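You operate a simulated robot arm through the tools that you are given. There is no shell and no other tool. Be economical: measure what you need, move in short steps, check, and stop when the job is done.

The job below is to be done with a simulated robot arm. You get a single attempt, and the scene is never put back.

TASK
Open the right bench drawer, fetch the cream cone and set it in the inside of the right bench drawer and shut the drawer again. Stack the dark blue coil marked "S" from the top of the green bench on top of the dark blue coil that says "Q". Fetch the blue foam slab and set it on the top of the grey bench. Fetch the blue tape roll and set it on the shelf under the corner bench. Open the front glass door, take the black relay on the top of the black bench and put it away on the deck of the test machine and shut the door again. The order is free. Set down upright: cream cone.

The check looks at the end state, three seconds after you hand in, the way a careful person would. Anything else that was tipped, shoved, dropped, spilled or broken makes it a failure.

THE ROBOT
A 6-joint arm with a fingered hand on a trunk, on a base that drives. Base frame: it is fixed to the floor where the robot stands at the start and does not move with it; the origin is under the middle of the robot, x ahead of it, y to its left, z up. Lengths are in mm, angles in degrees, forces in N, time in s.
With the tool pointing down near the work surface it reaches from about 100 to 700 mm from the robot's upright axis, wherever it stands. Its first joint turns from -166.0 to 166.0 degrees. Places, roughly: black relay [-4250, -4000, 750]; blue foam slab (24x9x6 cm) [-2100, -3900, 1600]; blue tape roll (10x10x5 cm) [-3500, -3900, 900]; cream cone (6x6x7 cm) [700, -1800, 800]; dark blue coil [750, -2750, 750]; deck of the test machine [-6600, 5500, 700]; front glass door [-6000, 5500, 1100]; inside of the right bench drawer [800, 200, 700]; right bench drawer [700, 200, 700]; shelf under the corner bench [-7200, -3400, 200]; top of the grey bench [900, -1100, 800]. Payload 4 kg.
Tool frame: the origin (TCP) lies between the finger pads and is the grasp point; the fingertips stand 26 mm ahead of it; z points along the fingers, y is the line along which they close. Largest opening 148 mm; the body of the gripper starts 73 mm behind the TCP. The gripper is a hand of 3 fingers: y runs from the thumb to the fingers, the wrist lies at [0, 0, -239] in the tool frame, and closing takes about 1.5 s.
Orientation is told as [roll, pitch, yaw] about the base's x, y, z axes, in that order, counted from this pose: with the fingers straight down and closing along the base's y, the tool's x points along the base's -x, its y along +y and its z along -z.

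THE INTERFACE
- The arm moves only by the tool apply_moves. Its argument "plan" is a list that holds one entry, the list of rows, each a list of 7 numbers: the shift along the tool's x, y, z in units of 250 mm (1.0 is 250 mm), then the turn, a rotation vector about the tool's x, y, z in units of 45 degrees (1.0 is 45 degrees), then the opening, from 0 (shut) to 1 (fully open). In form: [[[tx, ty, tz, rx, ry, rz, grip], ...]]. A call has 1 to 12 rows; each row is the pose to reach, as a shift and turn from the pose commanded when the call began, along the tool's axes at that moment. A call with a number of a shift or a turn outside -1 to 1 is refused whole. Each row takes 0.2 s and may step no farther than 50 mm and 8.6 degrees from the row before; otherwise, or with a gripper value out of range, the whole call is refused. Where a pose cannot be reached the arm comes as near as it can. A force on the tool above 40 N (or 10 N above the force at the start of the call, whichever is more), or a blocked arm, ends the call early, and 0.2 s more pass. The fingers move at their own pace (about 153 mm/s each) and stop on an object; they squeeze with about 24 N. The grip force told is the motor's: it shows also when the fingers shut on nothing. Time passes only in rows, and 0.2 s behind the last, so rows that repeat a pose let the fingers close. It gives the time, the measured TCP pose, the force on the tool (base axes), the opening and the grip force at its end, in the units of the frame above (readings bear some noise), with the torque about the TCP (base axes, N m) and any sound that the robot's microphone picked up.
- Cameras (640 x 400 px; columns grow to the right, rows downward): "scene" is now at [17.9, 144.6, 1268.3]; the picture's right is [-0.20, -0.98, 0.00], its down [-0.72, 0.15, -0.68] and it looks along [0.67, -0.14, -0.73] (base axes); focal length 214 px, centre (320, 200). "wrist" rides on the gripper at [68, -39, -90] in the tool frame; the picture's right is [0.50, 0.87, 0.00], its down [-0.66, 0.38, -0.65] and it looks along [-0.57, 0.33, 0.76] (tool axes); focal length 222 px, centre (320, 200). There is no depth. A picture from a camera that has moved, and an enlarged one, comes with that camera's place and axes in the base frame and with its lens.
- snapshot(camera): a new picture of that camera. It takes no simulated time.
- lift_body(by): slides the trunk up (or, below 0, down) by that many mm; the arm and the scene camera ride with it, the base frame stays. It gives what a move gives, with no picture.
- steer(legs): drives the robot by 1 to 6 legs, each [ahead, left, turn to the left] in mm, mm and degrees, along the robot's own axes; the way and the turn of a leg run together, so that a leg with both is an arc; at most 1500 mm and 180 degrees a leg. The arm and the cameras ride along, it lands a little off, and it stops where it bumps. It gives what a move gives.
- grasp_type(shape): the hand has 3 fingers and takes this shape, open, in about a second: jaw (thumb against the fingers, like two jaws); tri (thumb and two fingers); tip (a fingertip pinch); poke (one finger out to press); point (the index stretched); flat (the hand flat); cup (the hand cupped); fist (a fist). The gripper value then closes the fingers along that shape, each until it touches; the sizes above hold for jaw. It gives what a move gives, with no picture.
- aim_head(pan, tilt): turns the head with the scene camera to pan (to the left, within 155 degrees either way) and tilt (down, from -29 to 69), counted from straight ahead of the robot. It gives what a move gives.
- zoom(camera, box): a new picture of the part [left, top, right, bottom] of that camera's present view, enlarged. It takes no simulated time.
- job_done(): hands the job in; it is judged then, once.

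Work in short steps. Places have to be worked out from the pictures, the camera data and where the tool is seen: move nearer, look again, correct. Check each grasp and each placing, and mend what went wrong. You have 207 turns and 184 pictures in all, those below and enlarged ones among them. Open the gripper and draw the arm clear of the work before you hand the job in, unless the task says otherwise; then end with one line.

The tools are called after "Call:" as name(argument=value, ...) on one line, values as JSON. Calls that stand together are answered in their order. apply_moves: Moves the arm, as the interface text tells. Its arguments: {"type":"object","properties":{"plan":{"type":"array"}},"required":["plan"]} The other tools are called the same way: lift_body (by) slides the trunk up or down; grasp_type (shape) gives the hand a shape; steer (legs) drives the base; aim_head (pan, tilt) turns the head that bears the scene camera; snapshot (camera) takes a picture; zoom (camera, box) takes an enlarged picture of a part of a camera's view; job_done () hands the job in.

At the start:

```text
clock: 0.0
position: [476.8, -118.5, 1075.4]
tcp_rot: [-0.1, -0.1, 0.0]
wrist_force: [-0.1, -0.3, 0.0]
ft_torque: [0.0, 0.01, -0.02]
width: 147.9
gripper_force: 0.1
shape: jaw
trunk travel left (down, up): [-229.0, 361.0]
robot x, y, heading: [1.7, 0.6, 0.1]
head pan, tilt: [-11.8, 47.0]
```

scene: 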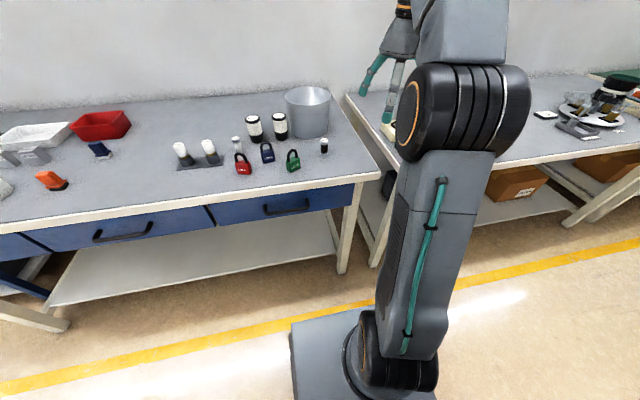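
wrist: 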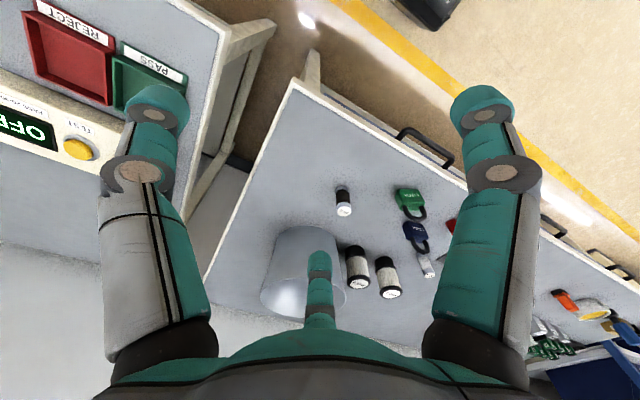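

The two drawer handles show near (540,155,700) and (537,681,700), so the right drawer is the first one. I look around first, to the right where the cone and coils should be.

Call:
aim_head(pan=-75, tilt=30)

Call:
snapshot(camera="scene")

```text
clock: 1.3
position: [477.0, -117.1, 1075.9]
tcp_rot: [0.0, 0.0, -0.1]
wrist_force: [-0.1, -1.0, 0.6]
ft_torque: [0.01, 0.02, 0.02]
width: 147.7
gripper_force: 0.2
shape: jaw
trunk travel left (down, up): [-229.0, 361.0]
robot x, y, heading: [2.5, 1.5, -0.2]
head pan, tilt: [-75.0, 30.0]
```

```text
181 pictures are left
camera scene: at [-36.6, 73.5, 1293.6], right [-0.97, -0.26, 0.0], down [-0.13, 0.48, -0.87], along [0.22, -0.84, -0.5], focal length 214 px, centre (320, 200)
```

scene: 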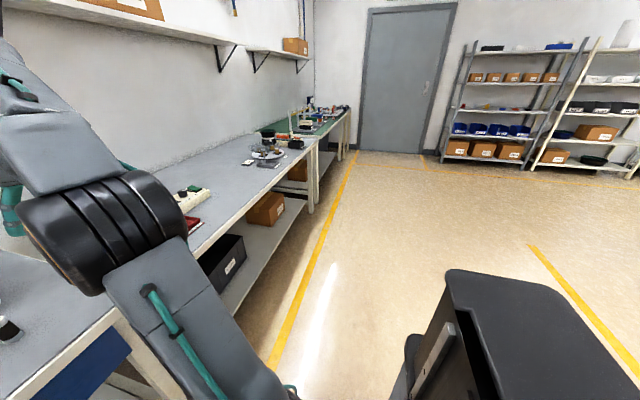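

The grey bench, then the green bench, runs along the right wall; something dark stands near on the right. I look further round for a floor map.

Call:
aim_head(pan=-135, tilt=30)

Call:
snapshot(camera="scene")

Call:
aim_head(pan=140, tilt=20)

Call:
snapshot(camera="scene")

Call:
aim_head(pan=60, tilt=20)

Call:
snapshot(camera="scene")

```text
clock: 2.6
position: [475.7, -117.8, 1077.0]
tcp_rot: [0.0, -0.1, 0.0]
wrist_force: [-0.4, 0.5, -0.5]
ft_torque: [0.02, 0.0, 0.02]
width: 147.9
gripper_force: 0.1
shape: jaw
trunk travel left (down, up): [-229.0, 361.0]
robot x, y, heading: [1.8, 2.2, -0.2]
head pan, tilt: [-135.0, 30.0]
```

```text
180 pictures are left
camera scene: at [-124.0, 96.8, 1293.7], right [-0.71, 0.71, 0.0], down [0.35, 0.35, -0.87], along [-0.61, -0.61, -0.5], focal length 214 px, centre (320, 200)
```

scene: 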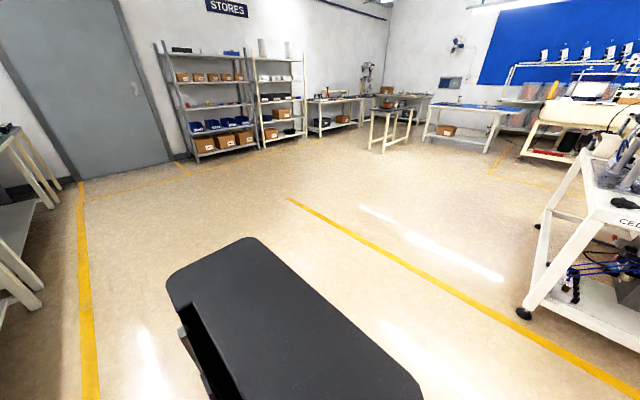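

```text
clock: 6.4
position: [475.9, -118.5, 1075.6]
tcp_rot: [0.1, 0.0, 0.0]
wrist_force: [-0.9, -0.5, 0.0]
ft_torque: [-0.01, 0.0, -0.02]
width: 148.1
gripper_force: 0.1
shape: jaw
trunk travel left (down, up): [-229.0, 361.0]
robot x, y, heading: [0.3, -2.9, 0.0]
head pan, tilt: [140.0, 20.0]
```

```text
179 pictures are left
camera scene: at [-131.4, 220.7, 1309.7], right [0.64, 0.77, 0.0], down [0.26, -0.22, -0.94], along [-0.72, 0.6, -0.34], focal length 214 px, centre (320, 200)
```

scene: 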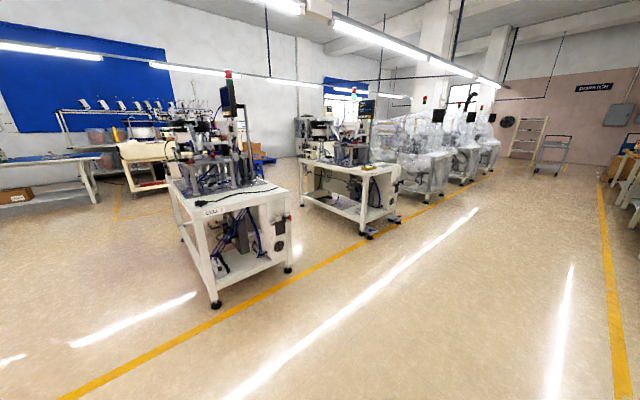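

```text
clock: 8.0
position: [475.4, -118.6, 1076.8]
tcp_rot: [-0.1, 0.0, 0.1]
wrist_force: [0.6, -0.4, 0.2]
ft_torque: [0.01, 0.02, -0.02]
width: 147.9
gripper_force: 0.0
shape: jaw
trunk travel left (down, up): [-229.0, 361.0]
robot x, y, heading: [2.9, 1.9, 0.1]
head pan, tilt: [60.0, 20.0]
```

```text
178 pictures are left
camera scene: at [-13.6, 241.5, 1309.7], right [0.87, -0.5, 0.0], down [-0.17, -0.3, -0.94], along [0.47, 0.81, -0.34], focal length 214 px, centre (320, 200)
```

scene: 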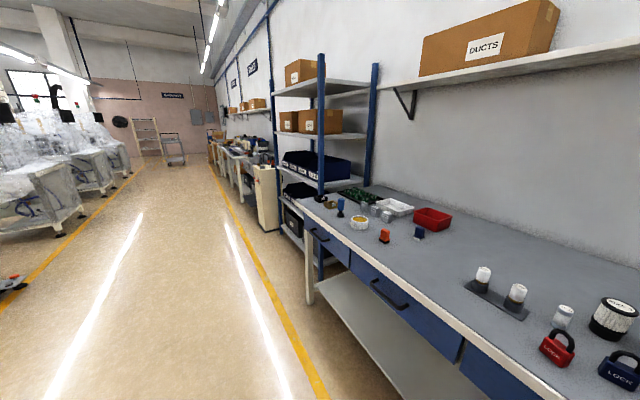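

I see the whole hall now. I look closely at the right drawer and its handle.

Call:
aim_head(pan=5, tilt=50)

Call:
snapshot(camera="scene")

Call:
zoom(camera="scene", box=[220, 160, 420, 285])

```text
clock: 9.2
position: [476.8, -119.1, 1075.5]
tcp_rot: [0.0, -0.1, 0.0]
wrist_force: [-0.5, -0.5, 0.9]
ft_torque: [-0.02, 0.02, 0.03]
width: 147.7
gripper_force: 0.1
shape: jaw
trunk travel left (down, up): [-229.0, 361.0]
robot x, y, heading: [0.9, -2.8, 0.1]
head pan, tilt: [5.0, 50.0]
```

```text
177 pictures are left
camera scene: at [16.6, 167.6, 1264.2], right [0.09, -1.0, 0.0], down [-0.76, -0.07, -0.64], along [0.64, 0.06, -0.77], focal length 214 px, centre (320, 200)
```

scene: 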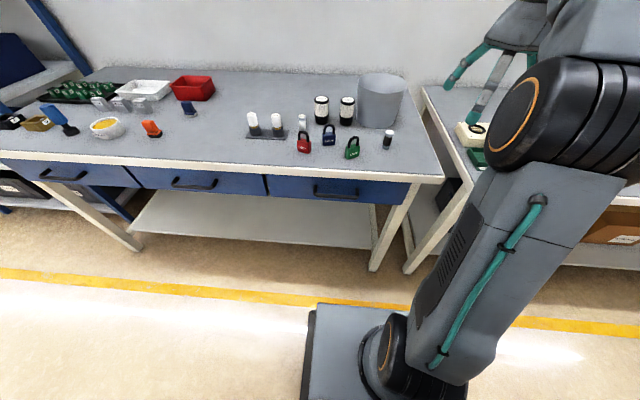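

```text
3.20 times, centred on (320, 222) of scene
camera zoom: at [16.6, 167.6, 1264.2], right [0.09, -1.0, 0.0], down [-0.76, -0.07, -0.64], along [0.64, 0.06, -0.77], focal length 686 px, centre (320, 128)
```

zoom: 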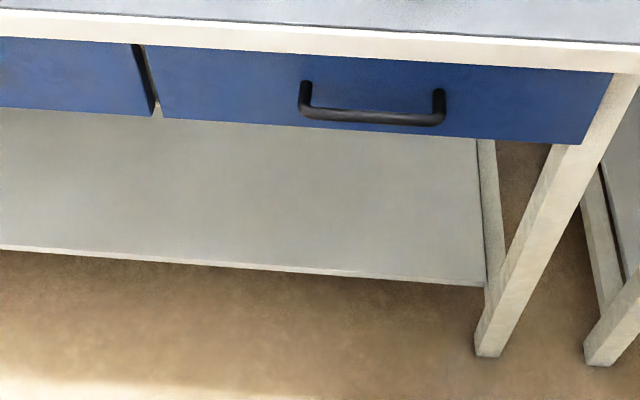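

The right drawer has a horizontal bar handle. I back off 300 mm for room and pitch the hand to point forward, in two halves.

Call:
steer(legs=[[-300, 0, 0]])

Call:
apply_moves(plan=[[[0, 0, 0, 0, -0.18, 0, 1], [0, 0, 0.1, 0, -0.36, 0, 1], [0, 0, 0.2, 0, -0.54, 0, 1], [0, 0, 0.3, 0, -0.72, 0, 1], [0, 0, 0.4, 0, -0.9, 0, 1], [0, 0, 0.5, 0, -1, 0, 1]]])

Call:
apply_moves(plan=[[[0, 0, 0, 0, -0.18, 0, 1], [0, 0, 0, 0, -0.36, 0, 1], [0, 0, 0, 0, -0.54, 0, 1], [0, 0, 0, 0, -0.72, 0, 1], [0, 0, 0, 0, -0.9, 0, 1], [0, 0, 0, 0, -1, 0, 1]]])

Call:
apply_moves(plan=[[[0, 0, 0, 0, 0, 0.18, 1], [0, 0, 0, 0, 0, 0.36, 1], [0, 0, 0, 0, 0, 0.54, 1], [0, 0, 0, 0, 0, 0.72, 1], [0, 0, 0, 0, 0, 0.9, 1], [0, 0, 0, 0, 0, 1, 1]]])

Call:
apply_moves(plan=[[[0, 0, 0, 0, 0, 0.18, 1], [0, 0, 0, 0, 0, 0.36, 1], [0, 0, 0, 0, 0, 0.54, 1], [0, 0, 0, 0, 0, 0.72, 1], [0, 0, 0, 0, 0, 0.9, 1], [0, 0, 0, 0, 0, 1, 1]]])

Call:
snapshot(camera="scene")

Call:
snapshot(camera="wrist")

```text
clock: 11.3
position: [172.7, -119.1, 1076.3]
tcp_rot: [0.0, 0.0, -0.2]
wrist_force: [-0.6, -0.3, -0.7]
ft_torque: [0.0, 0.0, -0.02]
width: 147.9
gripper_force: 0.1
shape: jaw
trunk travel left (down, up): [-229.0, 361.0]
robot x, y, heading: [-306.5, 2.3, -0.2]
head pan, tilt: [5.0, 50.0]
```

```text
clock: 12.7
position: [172.6, -118.6, 951.6]
tcp_rot: [0.0, -45.0, -0.2]
wrist_force: [0.4, -0.5, -0.1]
ft_torque: [-0.02, -0.01, 0.01]
width: 148.0
gripper_force: 0.0
shape: jaw
trunk travel left (down, up): [-229.0, 361.0]
robot x, y, heading: [-303.4, 2.7, 0.0]
head pan, tilt: [5.0, 50.0]
```

```text
clock: 14.3
position: [149.8, -50.5, 1054.2]
tcp_rot: [3.8, -72.9, -8.0]
wrist_force: [0.1, 0.0, 0.4]
ft_torque: [0.0, 0.0, -0.02]
width: 148.3
gripper_force: 0.0
shape: jaw
out of reach, approached as far as the arm can: row 2, 3, 4, 5, 6
trunk travel left (down, up): [-229.0, 361.0]
robot x, y, heading: [-302.5, 2.6, -0.1]
head pan, tilt: [5.0, 50.0]
stopped in row 6: the arm was blocked; the commanded pose is now the measured one
```

```text
clock: 15.7
position: [151.3, -50.8, 1053.2]
tcp_rot: [67.1, -41.5, -78.4]
wrist_force: [0.2, -0.2, 0.0]
ft_torque: [0.01, -0.03, -0.03]
width: 147.6
gripper_force: 0.0
shape: jaw
trunk travel left (down, up): [-229.0, 361.0]
robot x, y, heading: [-304.1, 0.7, -0.1]
head pan, tilt: [5.0, 50.0]
```

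```text
clock: 17.1
position: [152.4, -49.8, 1051.8]
tcp_rot: [73.0, 1.3, -94.0]
wrist_force: [0.8, 0.0, 0.2]
ft_torque: [-0.02, 0.0, -0.03]
width: 147.8
gripper_force: 0.1
shape: jaw
trunk travel left (down, up): [-229.0, 361.0]
robot x, y, heading: [-304.7, 0.7, -0.0]
head pan, tilt: [5.0, 50.0]
```

```text
175 pictures are left
camera scene: at [-286.3, 167.9, 1267.4], right [0.08, -1.0, 0.0], down [-0.76, -0.06, -0.64], along [0.64, 0.05, -0.77], focal length 214 px, centre (320, 200)
```

scene: 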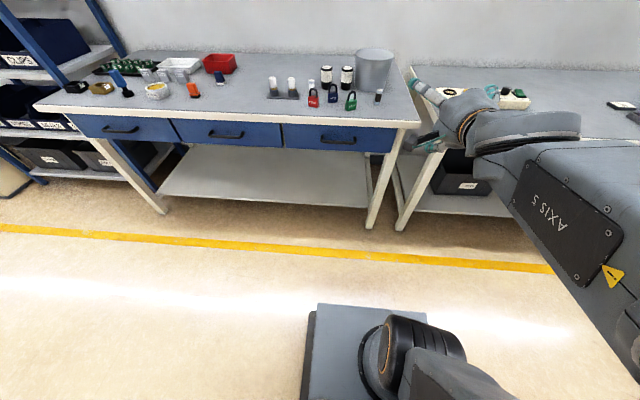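

```text
174 pictures are left
camera wrist: at [58.3, 24.7, 1043.9], right [0.29, 0.46, 0.84], down [-0.56, -0.63, 0.54], along [0.78, -0.63, 0.08], focal length 222 px, centre (320, 200)
```

wrist: 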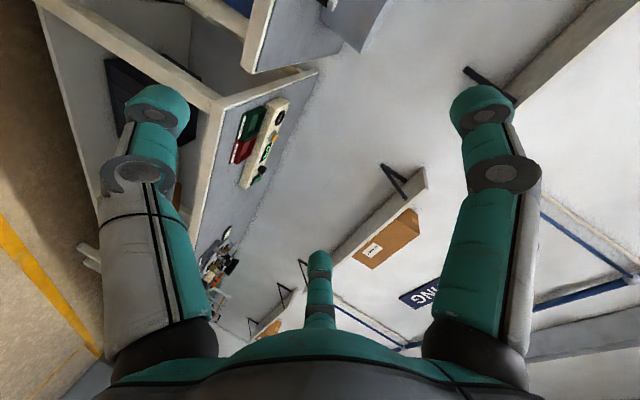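

The hand now points mostly forward with the fingers closing vertically. I straighten the last 17° and move it ahead, left and downward towards the handle line.

Call:
apply_moves(plan=[[[0.1, 0, 0.12, -0.05, 0.01, 0, 1], [0.2, 0, 0.24, -0.1, 0.02, 0, 1], [0.3, 0, 0.36, -0.15, 0.03, 0, 1], [0.4, 0, 0.48, -0.2, 0.04, 0, 1], [0.5, 0, 0.6, -0.25, 0.05, 0, 1], [0.6, 0, 0.72, -0.3, 0.07, 0, 1], [0.7, 0, 0.84, -0.378, 0.089, 0, 1], [0.8, 0, 0.9, -0.378, 0.089, -0.03, 1]]])

Call:
apply_moves(plan=[[[0, -0.15, 0, 0, 0, 0, 1], [0, -0.3, 0, 0, 0, 0, 1], [0, -0.45, 0, 0, 0, 0, 1], [0, -0.6, 0, 0, 0, 0, 1], [0, -0.75, 0, 0, 0, 0, 1]]])

Call:
snapshot(camera="scene")

Call:
snapshot(camera="wrist")

```text
clock: 18.9
position: [415.6, 39.0, 1074.2]
tcp_rot: [86.8, 3.7, -84.6]
wrist_force: [0.2, 0.4, 0.9]
ft_torque: [-0.01, 0.01, 0.0]
width: 147.9
gripper_force: 0.1
shape: jaw
out of reach, approached as far as the arm can: row 1, 2, 3, 4, 5, 6, 7, 8
trunk travel left (down, up): [-229.0, 361.0]
robot x, y, heading: [-303.1, -1.6, 0.1]
head pan, tilt: [5.0, 50.0]
```

```text
clock: 20.1
position: [446.9, 48.3, 978.8]
tcp_rot: [82.3, 8.0, -84.6]
wrist_force: [-0.4, 0.3, 0.6]
ft_torque: [0.02, 0.03, 0.0]
width: 147.8
gripper_force: 0.0
shape: jaw
out of reach, approached as far as the arm can: row 1, 2, 3, 4, 5
trunk travel left (down, up): [-229.0, 361.0]
robot x, y, heading: [-301.9, 2.5, -0.2]
head pan, tilt: [5.0, 50.0]
```

```text
173 pictures are left
camera scene: at [-286.4, 167.9, 1264.1], right [0.08, -1.0, 0.0], down [-0.76, -0.06, -0.64], along [0.64, 0.05, -0.77], focal length 214 px, centre (320, 200)
```

scene: 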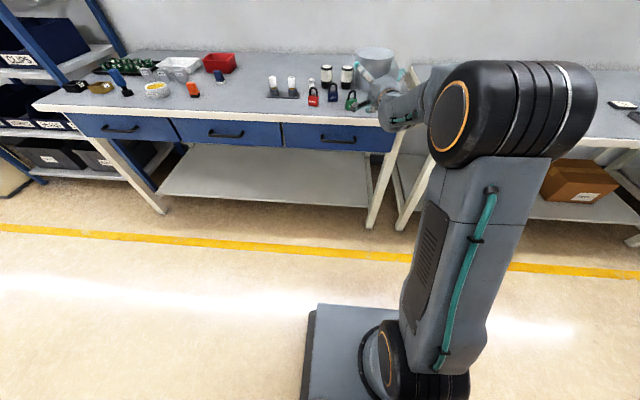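

```text
172 pictures are left
camera wrist: at [345.1, 110.4, 961.7], right [0.08, 0.38, 0.92], down [-0.53, -0.77, 0.37], along [0.85, -0.51, 0.14], focal length 222 px, centre (320, 200)
```

wrist: 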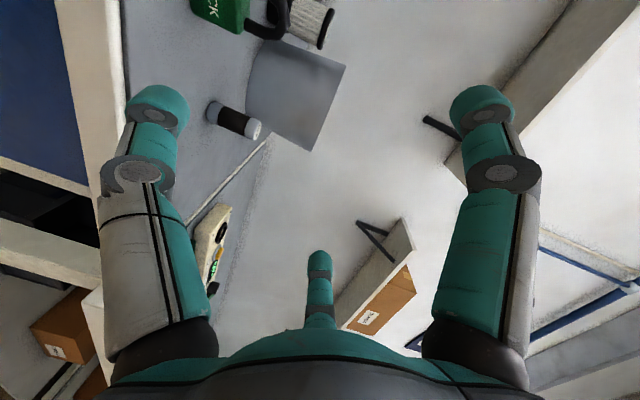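

The hand is at (447,48,979) near the limit of its reach at this height; lower should be easier. I correct the tilt and bring it down and left towards (400,155,750).

Call:
apply_moves(plan=[[[0.05, -0.15, 0, -0.03, -0.02, -0.03, 1], [0.1, -0.3, 0, -0.06, -0.04, -0.06, 1], [0.15, -0.45, 0, -0.09, -0.06, -0.09, 1], [0.2, -0.6, 0, -0.12, -0.09, -0.12, 1], [0.25, -0.78, 0, -0.15, -0.11, -0.15, 1], [0.284, -0.95, 0, -0.178, -0.13, -0.168, 1], [0.284, -0.95, 0, -0.178, -0.13, -0.168, 1]]])

Call:
snapshot(camera="wrist")

Call:
snapshot(camera="scene")

```text
clock: 21.5
position: [530.1, 73.3, 909.5]
tcp_rot: [82.8, 9.7, -83.2]
wrist_force: [3.1, -0.6, 26.5]
ft_torque: [0.15, 0.01, 0.03]
width: 146.5
gripper_force: 0.1
shape: jaw
out of reach, approached as far as the arm can: row 1, 2, 3, 4, 5, 6, 7
trunk travel left (down, up): [-229.0, 361.0]
robot x, y, heading: [-307.3, -2.4, -0.3]
head pan, tilt: [5.0, 50.0]
stopped in row 7: the force on the tool passed its limit at 46 N (the readings are from after the stop); the commanded pose is now the measured one
```

```text
171 pictures are left
camera wrist: at [426.7, 132.4, 895.2], right [0.07, 0.36, 0.93], down [-0.51, -0.79, 0.34], along [0.86, -0.5, 0.13], focal length 222 px, centre (320, 200)
```

wrist: 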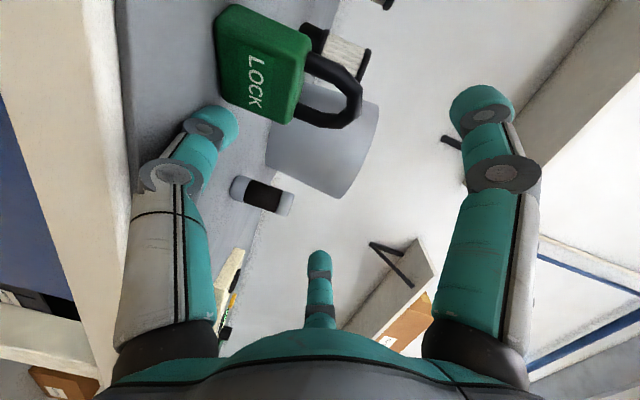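

```text
170 pictures are left
camera scene: at [-288.3, 167.5, 1264.6], right [0.08, -1.0, 0.0], down [-0.76, -0.06, -0.64], along [0.64, 0.05, -0.76], focal length 214 px, centre (320, 200)
```

scene: 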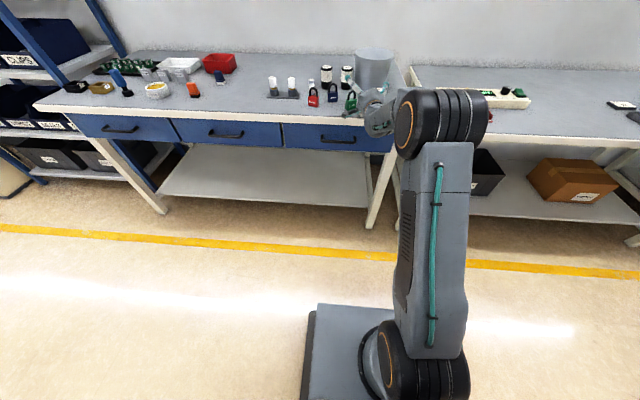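

The hand drifted forward and the thumb touched the bench edge, as this wrist turn seems joint-limited. I lift slightly, draw back, and then roll the other way.

Call:
apply_moves(plan=[[[0, 0.08, -0.02, 0, 0, 0, 1], [0, 0.12, -0.1, 0, 0, 0, 1], [0, 0.14, -0.25, 0, 0, 0, 1], [0, 0.14, -0.4, 0, 0, 0, 1], [0, 0.14, -0.55, 0, 0, 0, 1], [0, 0.14, -0.7, 0, 0, 0, 1], [0, 0.14, -0.85, 0, 0, 0, 1]]])

Call:
apply_moves(plan=[[[0, 0, 0, 0, 0, -0.18, 1], [0, 0, 0, 0, 0, -0.36, 1], [0, 0, 0, 0, 0, -0.54, 1], [0, 0, 0, 0, 0, -0.72, 1], [0, 0, 0, 0, 0, -0.9, 1], [0, 0, 0, 0, 0, -1, 1]]])

Call:
snapshot(camera="scene")

```text
clock: 23.1
position: [329.4, 37.7, 965.1]
tcp_rot: [81.9, 9.6, -83.3]
wrist_force: [0.6, -0.4, -0.5]
ft_torque: [0.0, -0.03, 0.02]
width: 148.1
gripper_force: 0.0
shape: jaw
trunk travel left (down, up): [-229.0, 361.0]
robot x, y, heading: [-306.1, -0.4, 0.1]
head pan, tilt: [5.0, 50.0]
```

```text
clock: 24.5
position: [320.7, -4.6, 1051.2]
tcp_rot: [76.9, -33.7, -73.0]
wrist_force: [-0.4, 0.0, -0.1]
ft_torque: [-0.03, 0.02, -0.02]
width: 148.2
gripper_force: 0.1
shape: jaw
out of reach, approached as far as the arm can: row 1, 2, 3, 4, 5, 6
trunk travel left (down, up): [-229.0, 361.0]
robot x, y, heading: [-304.8, 0.6, -0.3]
head pan, tilt: [5.0, 50.0]
```

```text
169 pictures are left
camera scene: at [-286.6, 167.9, 1264.1], right [0.08, -1.0, 0.0], down [-0.76, -0.06, -0.64], along [0.64, 0.05, -0.77], focal length 214 px, centre (320, 200)
```

scene: 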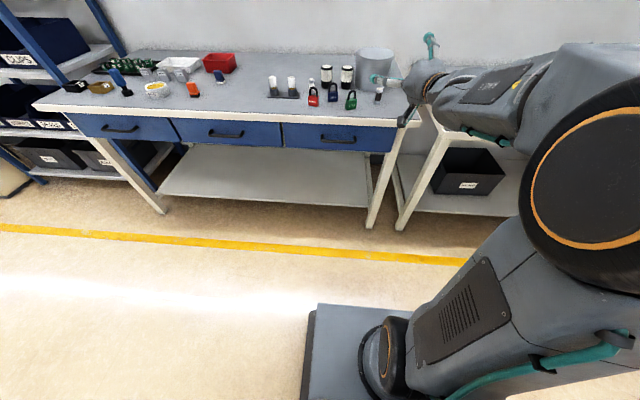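

The arm's layout is now clear, with the elbow out to the right. I keep rolling the hand the other way and watch for reach.

Call:
apply_moves(plan=[[[0, 0, 0, 0, 0, -0.18, 1], [0, 0, 0, 0, 0, -0.36, 1], [0, 0, 0, 0, 0, -0.54, 1], [0, 0, 0, 0, 0, -0.72, 1], [0, 0, 0, 0, 0, -0.9, 1], [0, 0, 0, 0, 0, -1, 1]]])

Call:
apply_moves(plan=[[[0, 0, 0, 0, 0, -0.18, 1], [0, 0, 0, 0, 0, -0.36, 1], [0, 0, 0, 0, 0, -0.54, 1], [0, 0, 0, 0, 0, -0.72, 1], [0, 0, 0, 0, 0, -0.9, 1], [0, 0, 0, 0, 0, -1, 1]]])

Call:
apply_moves(plan=[[[0, 0, 0, 0, 0, -0.18, 1], [0, 0, 0, 0, 0, -0.36, 1], [0, 0, 0, 0, 0, -0.54, 1], [0, 0, 0, 0, 0, -0.72, 1], [0, 0, 0, 0, 0, -0.9, 1], [0, 0, 0, 0, 0, -1, 1]]])

Call:
snapshot(camera="scene")

```text
clock: 25.9
position: [327.5, 1.4, 1106.8]
tcp_rot: [38.9, -73.2, -30.9]
wrist_force: [0.2, 0.5, 0.2]
ft_torque: [-0.01, -0.02, 0.01]
width: 148.1
gripper_force: 0.0
shape: jaw
out of reach, approached as far as the arm can: row 1, 2, 3, 4, 5, 6
trunk travel left (down, up): [-229.0, 361.0]
robot x, y, heading: [-302.0, 3.1, -0.1]
head pan, tilt: [5.0, 50.0]
```

```text
clock: 27.3
position: [329.1, 41.7, 1144.6]
tcp_rot: [-69.0, -53.5, 80.7]
wrist_force: [1.0, 0.2, 0.7]
ft_torque: [0.01, 0.01, -0.02]
width: 148.1
gripper_force: 0.0
shape: jaw
out of reach, approached as far as the arm can: row 1, 2, 3, 4, 5, 6
trunk travel left (down, up): [-229.0, 361.0]
robot x, y, heading: [-302.0, -0.3, -0.4]
head pan, tilt: [5.0, 50.0]
```

```text
clock: 28.7
position: [324.0, 79.4, 1145.8]
tcp_rot: [-79.0, -10.1, 96.0]
wrist_force: [0.9, -0.1, 0.3]
ft_torque: [-0.01, 0.05, 0.01]
width: 148.0
gripper_force: 0.1
shape: jaw
out of reach, approached as far as the arm can: row 1, 2, 3, 4, 5, 6
trunk travel left (down, up): [-229.0, 361.0]
robot x, y, heading: [-303.4, -3.6, -0.0]
head pan, tilt: [5.0, 50.0]
```

```text
168 pictures are left
camera scene: at [-286.4, 167.9, 1264.1], right [0.08, -1.0, 0.0], down [-0.76, -0.06, -0.64], along [0.64, 0.05, -0.77], focal length 214 px, centre (320, 200)
```

scene: 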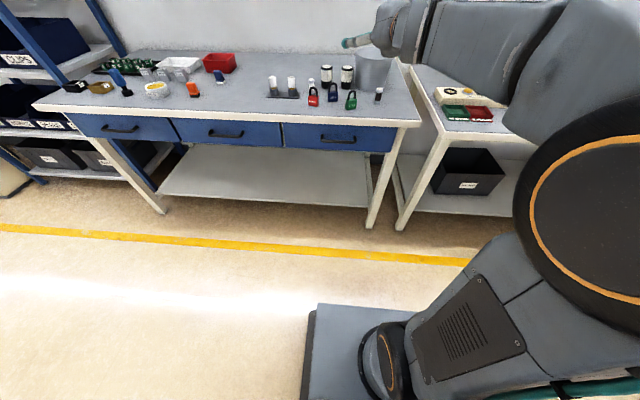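

Orientation now is nearly forward with the thumb up. I bring the hand down towards (340,110,920) while straightening it.

Call:
apply_moves(plan=[[[0, 0.15, 0.04, 0.04, 0.02, -0.03, 1], [0.01, 0.3, 0.08, 0.08, 0.05, -0.07, 1], [0.02, 0.45, 0.12, 0.12, 0.08, -0.1, 1], [0.03, 0.6, 0.16, 0.17, 0.1, -0.14, 1], [0.04, 0.75, 0.2, 0.21, 0.12, -0.17, 1], [0.044, 0.88, 0.25, 0.252, 0.151, -0.207, 1], [0.044, 0.88, 0.25, 0.252, 0.151, -0.207, 1]]])

Call:
snapshot(camera="scene")

```text
clock: 30.3
position: [340.7, 111.7, 919.7]
tcp_rot: [-89.8, -0.5, 91.8]
wrist_force: [0.1, -0.3, -0.4]
ft_torque: [-0.01, 0.01, 0.02]
width: 147.9
gripper_force: 0.0
shape: jaw
out of reach, approached as far as the arm can: row 2, 3, 4
trunk travel left (down, up): [-229.0, 361.0]
robot x, y, heading: [-306.7, 1.1, 0.1]
head pan, tilt: [5.0, 50.0]
```

```text
167 pictures are left
camera scene: at [-286.3, 167.9, 1264.1], right [0.08, -1.0, 0.0], down [-0.76, -0.06, -0.64], along [0.64, 0.05, -0.77], focal length 214 px, centre (320, 200)
```

scene: 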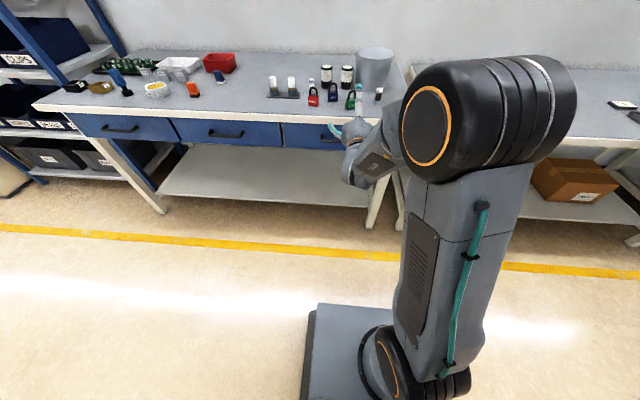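

Pose reached exactly. Triangulating gives the handle near (475,157,738); I lower to that level and look with the wrist camera.

Call:
apply_moves(plan=[[[-0.04, 0.15, 0, 0, 0, 0, 1], [-0.08, 0.3, 0, 0, 0, 0, 1], [-0.12, 0.45, 0, 0, 0, 0, 1], [-0.17, 0.6, -0.04, 0, 0.04, 0, 1], [-0.17, 0.74, -0.04, 0, 0.04, 0, 1]]])

Call:
snapshot(camera="scene")

Call:
snapshot(camera="wrist")

```text
clock: 31.5
position: [329.7, 156.6, 735.9]
tcp_rot: [-89.7, -0.7, 90.0]
wrist_force: [0.0, -1.1, -0.3]
ft_torque: [-0.01, 0.02, 0.01]
width: 148.2
gripper_force: 0.1
shape: jaw
trunk travel left (down, up): [-229.0, 361.0]
robot x, y, heading: [-303.8, 2.0, -0.2]
head pan, tilt: [5.0, 50.0]
```

```text
166 pictures are left
camera scene: at [-286.7, 167.7, 1264.2], right [0.08, -1.0, 0.0], down [-0.76, -0.06, -0.64], along [0.64, 0.05, -0.77], focal length 214 px, centre (320, 200)
```

scene: 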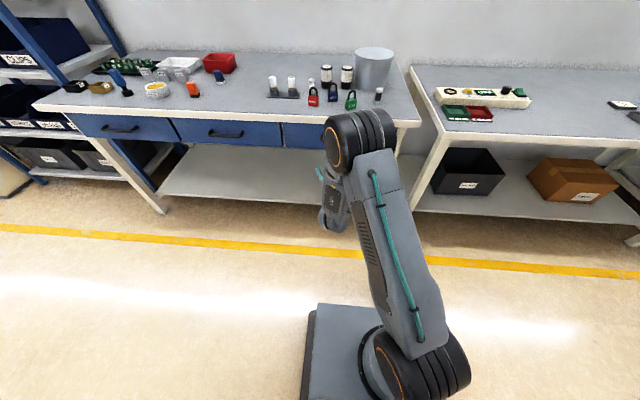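

```text
165 pictures are left
camera wrist: at [238.4, 88.2, 775.9], right [0.0, -0.49, -0.87], down [-0.65, 0.66, -0.37], along [0.76, 0.57, -0.32], focal length 222 px, centre (320, 200)
```

wrist: 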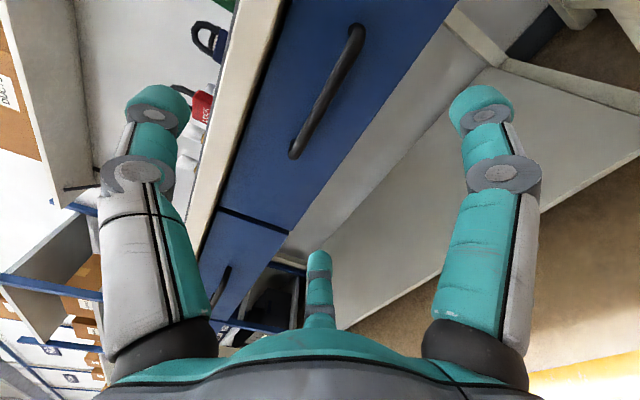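

The wrist view puts the bar at about x 485, z 736, y 84–228. I narrow the fingers to ~55 mm and go forward 110 mm, then look again.

Call:
apply_moves(plan=[[[0, 0, 0, 0, 0, 0, 0.38], [0, 0, 0.1, 0, 0, 0, 0.38], [0, 0, 0.2, 0, 0, 0, 0.38], [0, 0, 0.3, 0, 0, 0, 0.38], [0, 0, 0.4, 0, 0, 0, 0.38]]])

Call:
snapshot(camera="wrist")

```text
clock: 32.7
position: [430.7, 155.2, 735.5]
tcp_rot: [-89.7, -0.4, 90.0]
wrist_force: [0.0, -0.2, 0.5]
ft_torque: [0.0, 0.03, 0.0]
width: 56.7
gripper_force: 0.1
shape: jaw
trunk travel left (down, up): [-229.0, 361.0]
robot x, y, heading: [-304.6, 3.9, -0.0]
head pan, tilt: [5.0, 50.0]
```

```text
164 pictures are left
camera wrist: at [338.8, 87.7, 774.8], right [0.0, -0.49, -0.87], down [-0.66, 0.66, -0.37], along [0.76, 0.57, -0.33], focal length 222 px, centre (320, 200)
```

wrist: 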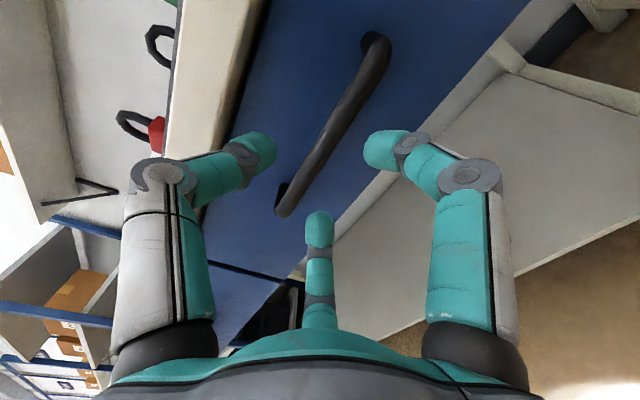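

The bar lies between the fingers, at x≈489, z≈733. I advance 52 mm and close.

Call:
apply_moves(plan=[[[0, 0, 0.1, 0, 0, 0, 0.38], [0, 0, 0.2, 0, 0, 0, 0.38], [0, 0, 0.2, 0, 0, 0, 0], [0, 0, 0.2, 0, 0, 0, 0], [0, 0, 0.2, 0, 0, 0, 0], [0, 0, 0.2, 0, 0, 0, 0], [0, 0, 0.2, 0, 0, 0, 0]]])

Call:
snapshot(camera="wrist")

```text
clock: 34.3
position: [479.3, 156.9, 734.0]
tcp_rot: [-89.8, -0.7, 90.0]
wrist_force: [1.9, 0.0, -0.7]
ft_torque: [-0.02, 0.03, 0.0]
width: 0.3
gripper_force: 24.1
shape: jaw
trunk travel left (down, up): [-229.0, 361.0]
robot x, y, heading: [-300.9, -0.5, 0.1]
head pan, tilt: [5.0, 50.0]
```

```text
163 pictures are left
camera wrist: at [388.4, 88.1, 774.4], right [0.0, -0.49, -0.87], down [-0.66, 0.66, -0.37], along [0.76, 0.57, -0.32], focal length 222 px, centre (320, 200)
```

wrist: 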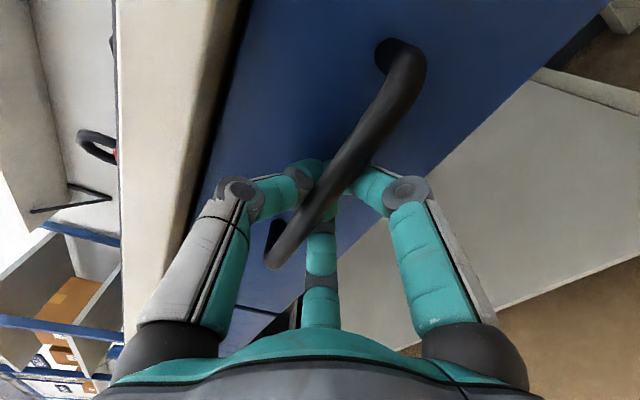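

The fingertips have met with the bar inside the ring they form, a good hook. I pull back gently by driving 60 mm and check.

Call:
steer(legs=[[-60, 0, 0]])

Call:
snapshot(camera="wrist")

```text
clock: 35.3
position: [420.1, 156.2, 734.2]
tcp_rot: [-89.8, -0.5, 90.0]
wrist_force: [0.8, 0.2, -1.1]
ft_torque: [0.01, 0.0, 0.0]
width: 0.0
gripper_force: 24.1
shape: jaw
trunk travel left (down, up): [-229.0, 361.0]
robot x, y, heading: [-362.2, 3.8, 0.1]
head pan, tilt: [5.0, 50.0]
```

```text
162 pictures are left
camera wrist: at [328.4, 88.5, 774.4], right [0.0, -0.49, -0.87], down [-0.66, 0.66, -0.37], along [0.76, 0.57, -0.32], focal length 222 px, centre (320, 200)
```

wrist: 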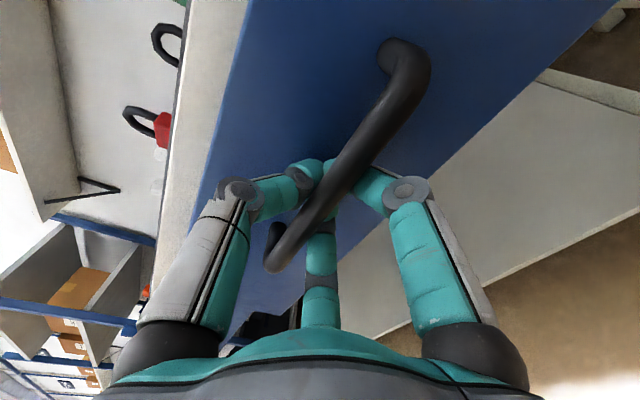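

The drawer comes along. I pull another 200 mm.

Call:
steer(legs=[[-200, 0, 0]])

Call:
snapshot(camera="scene")

Call:
snapshot(camera="wrist")

```text
clock: 36.9
position: [219.6, 156.4, 735.3]
tcp_rot: [-89.7, -0.6, 90.0]
wrist_force: [0.7, 0.0, -0.2]
ft_torque: [-0.03, 0.0, -0.01]
width: 0.0
gripper_force: 23.9
shape: jaw
trunk travel left (down, up): [-229.0, 361.0]
robot x, y, heading: [-565.4, -0.9, -0.5]
head pan, tilt: [5.0, 50.0]
```

```text
161 pictures are left
camera scene: at [-546.5, 168.7, 1264.1], right [0.08, -1.0, 0.0], down [-0.76, -0.06, -0.64], along [0.64, 0.05, -0.77], focal length 214 px, centre (320, 200)
```

scene: 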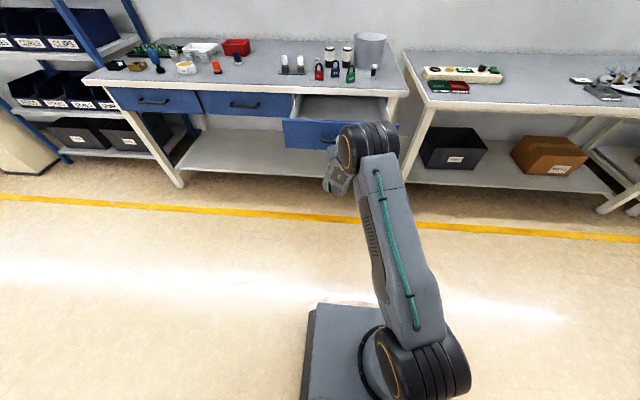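

```text
160 pictures are left
camera wrist: at [128.0, 88.1, 774.6], right [0.0, -0.49, -0.87], down [-0.65, 0.66, -0.37], along [0.76, 0.57, -0.32], focal length 222 px, centre (320, 200)
```

wrist: 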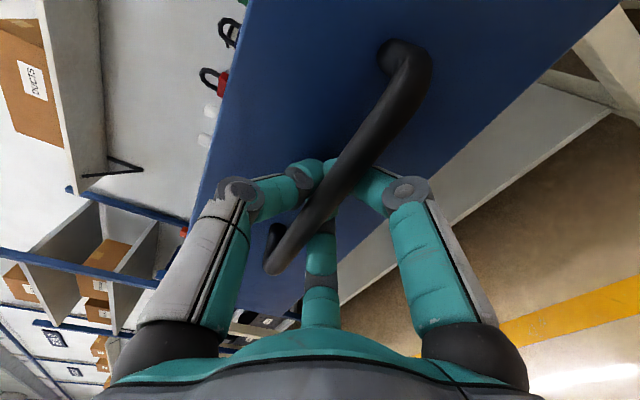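

The drawer is open about 260 mm and empty. I let go, back out of the handle, and drive back.

Call:
apply_moves(plan=[[[0, 0, 0, 0, 0, 0, 0.45], [0, 0, 0, 0, 0, 0, 0.45], [0, 0, 0, 0, 0, 0, 0.45], [0, 0, -0.1, 0, 0, 0, 0.45], [0, 0, -0.25, 0, 0, 0, 0.45], [0, 0, -0.4, 0, 0, 0, 0.45]]])

Call:
steer(legs=[[-150, 0, 0]])

Call:
apply_moves(plan=[[[0, -0.15, 0, 0, 0, 0, 0.45], [0, -0.3, 0, 0, 0, 0, 0.45], [0, -0.45, 0, 0, 0, 0, 0.45], [0, -0.6, 0, 0, 0, 0, 0.45], [0, -0.75, 0, 0, 0, 0, 0.45], [0, -0.9, 0, 0, 0, 0, 1]]])

Call:
apply_moves(plan=[[[0, 0, 0, -0.18, 0, 0, 1], [0, 0, 0, -0.36, 0, 0, 1], [0, 0, 0, -0.54, 0, 0, 1], [0, 0, 0, -0.72, 0, 0, 1], [0, 0, 0, -0.9, 0, 0, 1], [0, 0, 0, -1, 0, 0, 1]]])

Call:
apply_moves(plan=[[[0, 0, 0, -0.18, 0, 0, 1], [0, 0, 0, -0.36, 0, 0, 1], [0, 0, 0, -0.54, 0, 0, 1], [0, 0, 0, -0.72, 0, 0, 1], [0, 0, 0, -0.9, 0, 0, 1], [0, 0, 0, -1, 0, 0, 1]]])

Call:
snapshot(camera="scene")

```text
clock: 38.3
position: [117.8, 156.9, 736.0]
tcp_rot: [-89.9, -0.6, 89.9]
wrist_force: [0.4, 0.2, -1.0]
ft_torque: [0.0, 0.02, 0.02]
width: 66.2
gripper_force: 0.0
shape: jaw
trunk travel left (down, up): [-229.0, 361.0]
robot x, y, heading: [-563.1, 4.0, -0.3]
head pan, tilt: [5.0, 50.0]
```

```text
clock: 39.6
position: [-29.9, 157.1, 735.8]
tcp_rot: [-89.8, -0.7, 90.0]
wrist_force: [-0.5, -0.3, 0.6]
ft_torque: [0.04, 0.03, 0.0]
width: 66.3
gripper_force: 0.0
shape: jaw
trunk travel left (down, up): [-229.0, 361.0]
robot x, y, heading: [-712.9, 4.2, -0.4]
head pan, tilt: [5.0, 50.0]
```

```text
clock: 41.0
position: [-37.8, 128.6, 925.8]
tcp_rot: [-90.9, -1.5, 91.3]
wrist_force: [-0.2, 0.5, -0.3]
ft_torque: [0.01, -0.03, 0.02]
width: 148.0
gripper_force: 0.1
shape: jaw
out of reach, approached as far as the arm can: row 5, 6
trunk travel left (down, up): [-229.0, 361.0]
robot x, y, heading: [-714.3, -2.0, -0.2]
head pan, tilt: [5.0, 50.0]
```

```text
clock: 42.4
position: [-37.6, 126.3, 926.8]
tcp_rot: [-44.8, -0.5, 90.0]
wrist_force: [-0.4, 0.1, 0.7]
ft_torque: [0.0, 0.01, 0.03]
width: 148.1
gripper_force: 0.1
shape: jaw
out of reach, approached as far as the arm can: row 1, 2, 3, 4
trunk travel left (down, up): [-229.0, 361.0]
robot x, y, heading: [-712.9, -1.1, -0.0]
head pan, tilt: [5.0, 50.0]
```

```text
clock: 43.8
position: [-141.0, 203.1, 825.7]
tcp_rot: [-7.1, 1.1, 85.6]
wrist_force: [-0.7, 0.5, 0.0]
ft_torque: [0.02, -0.01, 0.04]
width: 147.9
gripper_force: 0.0
shape: jaw
out of reach, approached as far as the arm can: row 2, 3, 4, 5, 6
trunk travel left (down, up): [-229.0, 361.0]
robot x, y, heading: [-717.1, -0.1, -0.4]
head pan, tilt: [5.0, 50.0]
```

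```text
159 pictures are left
camera scene: at [-696.3, 169.0, 1264.2], right [0.08, -1.0, 0.0], down [-0.76, -0.06, -0.64], along [0.64, 0.05, -0.77], focal length 214 px, centre (320, 200)
```

scene: 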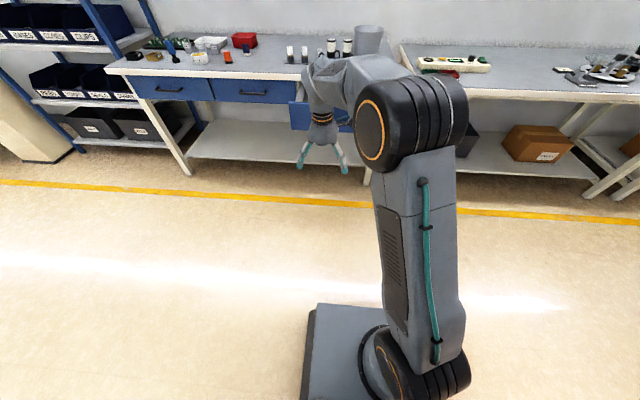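

The hand hangs down again. I tuck it in higher and closer, then drive along the aisle to the cone at about (700,-1800).

Call:
apply_moves(plan=[[[0.1, 0.08, -0.08, -0.03, 0, -0.02, 1], [0.2, 0.16, -0.16, -0.06, 0, -0.04, 1], [0.3, 0.24, -0.24, -0.09, 0, -0.06, 1], [0.4, 0.32, -0.32, -0.12, 0, -0.08, 1], [0.5, 0.4, -0.4, -0.157, 0, -0.1, 1], [0.6, 0.5, -0.5, -0.157, 0, -0.1, 1]]])

Call:
steer(legs=[[200, -1000, 0], [500, -800, 0]])

Call:
aim_head(pan=0, tilt=40)

Call:
snapshot(camera="scene")

Call:
snapshot(camera="wrist")

```text
clock: 45.2
position: [-335.9, 151.6, 874.6]
tcp_rot: [-2.1, 2.7, 88.2]
wrist_force: [-0.3, -0.4, -0.5]
ft_torque: [-0.01, 0.03, 0.0]
width: 148.2
gripper_force: 0.0
shape: jaw
out of reach, approached as far as the arm can: row 1, 2, 3, 4, 5, 6
trunk travel left (down, up): [-229.0, 361.0]
robot x, y, heading: [-710.3, 2.4, -0.3]
head pan, tilt: [5.0, 50.0]
```

```text
clock: 55.0
position: [364.1, -1641.4, 874.6]
tcp_rot: [-2.0, 2.7, 88.1]
wrist_force: [0.3, -0.5, 0.4]
ft_torque: [0.02, 0.0, -0.01]
width: 148.1
gripper_force: 0.1
shape: jaw
trunk travel left (down, up): [-229.0, 361.0]
robot x, y, heading: [-14.7, -1790.3, 0.1]
head pan, tilt: [5.0, 50.0]
```

```text
clock: 55.7
position: [363.4, -1640.7, 874.6]
tcp_rot: [-2.0, 2.7, 88.2]
wrist_force: [-0.5, -0.7, 0.5]
ft_torque: [0.01, 0.01, -0.01]
width: 147.9
gripper_force: 0.0
shape: jaw
trunk travel left (down, up): [-229.0, 361.0]
robot x, y, heading: [-14.4, -1791.4, 0.1]
head pan, tilt: [0.0, 40.0]
```

```text
158 pictures are left
camera scene: at [11.2, -1630.1, 1278.2], right [0.0, -1.0, 0.0], down [-0.64, 0.0, -0.77], along [0.77, 0.0, -0.64], focal length 214 px, centre (320, 200)
```

scene: 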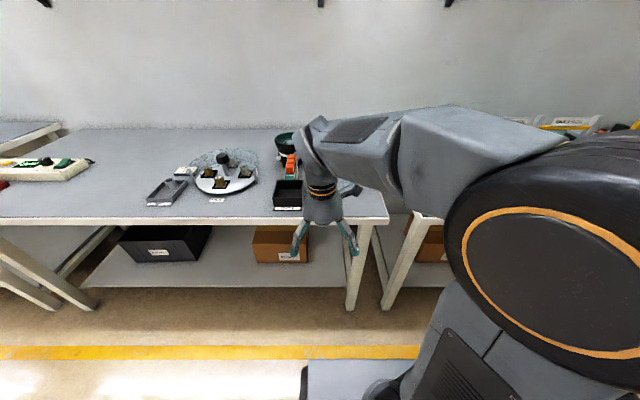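

```text
157 pictures are left
camera wrist: at [396.2, -1704.9, 969.6], right [-0.88, -0.47, -0.01], down [-0.38, 0.7, 0.61], along [-0.28, 0.54, -0.79], focal length 222 px, centre (320, 200)
```

wrist: 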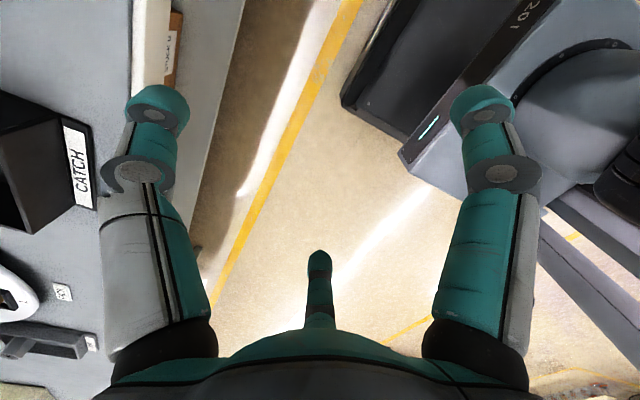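

The hand hides the spot where the cone should be. I shift the base 350 mm right so the cone comes out on the left of the arm.

Call:
steer(legs=[[0, -350, 0]])

Call:
snapshot(camera="scene")

```text
clock: 58.0
position: [363.8, -1989.0, 874.3]
tcp_rot: [-2.0, 2.7, 88.5]
wrist_force: [-0.5, 0.2, 0.4]
ft_torque: [-0.02, 0.02, 0.03]
width: 147.7
gripper_force: 0.1
shape: jaw
trunk travel left (down, up): [-229.0, 361.0]
robot x, y, heading: [-14.1, -2142.1, 0.4]
head pan, tilt: [0.0, 40.0]
```

```text
156 pictures are left
camera scene: at [11.4, -1980.7, 1278.3], right [0.0, -1.0, 0.0], down [-0.64, 0.0, -0.77], along [0.77, 0.0, -0.64], focal length 214 px, centre (320, 200)
```

scene: 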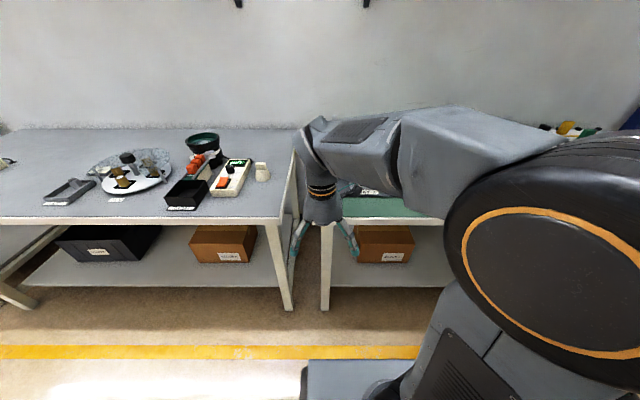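

Call:
zoom(camera="scene", box=[160, 120, 320, 220])

```text
4.00 times, centred on (240, 170) of scene
camera zoom: at [11.4, -1980.7, 1278.3], right [0.0, -1.0, 0.0], down [-0.64, 0.0, -0.77], along [0.77, 0.0, -0.64], focal length 858 px, centre (640, 320)
```

zoom: 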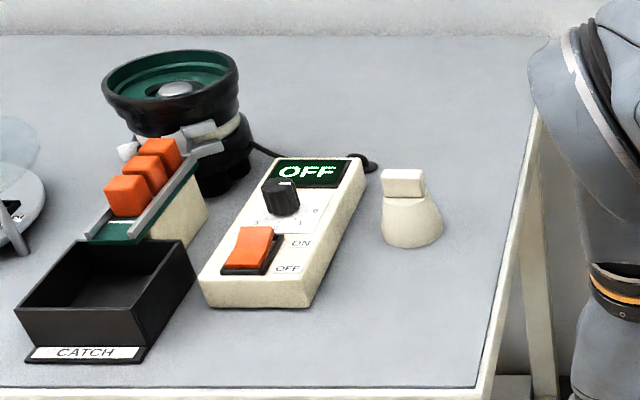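

The cone is a frustum with a block on top, at roughly (745,-1745). I turn the hand back to yaw 0 so its camera looks forward, and raise it.

Call:
apply_moves(plan=[[[0, 0, -0.08, 0, 0, 0.18, 1], [0, 0, -0.16, 0, 0, 0.36, 1], [0, 0, -0.24, 0, 0, 0.54, 1], [0, 0, -0.32, 0, 0, 0.72, 1], [0, 0, -0.4, 0, 0, 0.9, 1], [0, 0, -0.5, 0, 0, 1, 1]]])

Call:
apply_moves(plan=[[[0, 0, 0, 0, 0, 0.18, 1], [0, 0, 0, 0, 0, 0.36, 1], [0, 0, 0, 0, 0, 0.54, 1], [0, 0, 0, 0, 0, 0.72, 1], [0, 0, 0, 0, 0, 0.9, 1], [0, 0, 0, 0, 0, 1, 1]]])

Call:
snapshot(camera="wrist")

```text
clock: 59.4
position: [359.4, -1983.1, 998.4]
tcp_rot: [-3.4, 0.4, 43.3]
wrist_force: [-0.4, -0.8, 0.3]
ft_torque: [0.0, -0.02, 0.01]
width: 148.2
gripper_force: 0.2
shape: jaw
trunk travel left (down, up): [-229.0, 361.0]
robot x, y, heading: [-10.7, -2142.2, 0.4]
head pan, tilt: [0.0, 40.0]
```

```text
clock: 60.8
position: [360.5, -1984.4, 999.0]
tcp_rot: [-2.7, -1.9, -1.6]
wrist_force: [-0.1, -0.1, 0.5]
ft_torque: [-0.02, 0.01, -0.01]
width: 147.6
gripper_force: 0.1
shape: jaw
trunk travel left (down, up): [-229.0, 361.0]
robot x, y, heading: [-12.5, -2139.4, 0.3]
head pan, tilt: [0.0, 40.0]
```

```text
154 pictures are left
camera wrist: at [286.8, -2016.7, 1089.3], right [-0.47, 0.88, -0.06], down [0.64, 0.39, 0.66], along [0.6, 0.27, -0.75], focal length 222 px, centre (320, 200)
```

wrist: 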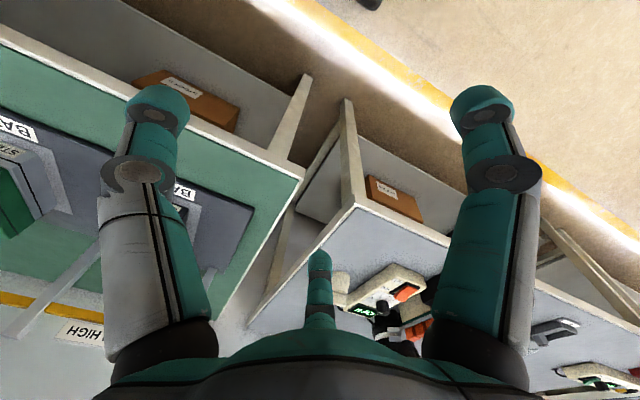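

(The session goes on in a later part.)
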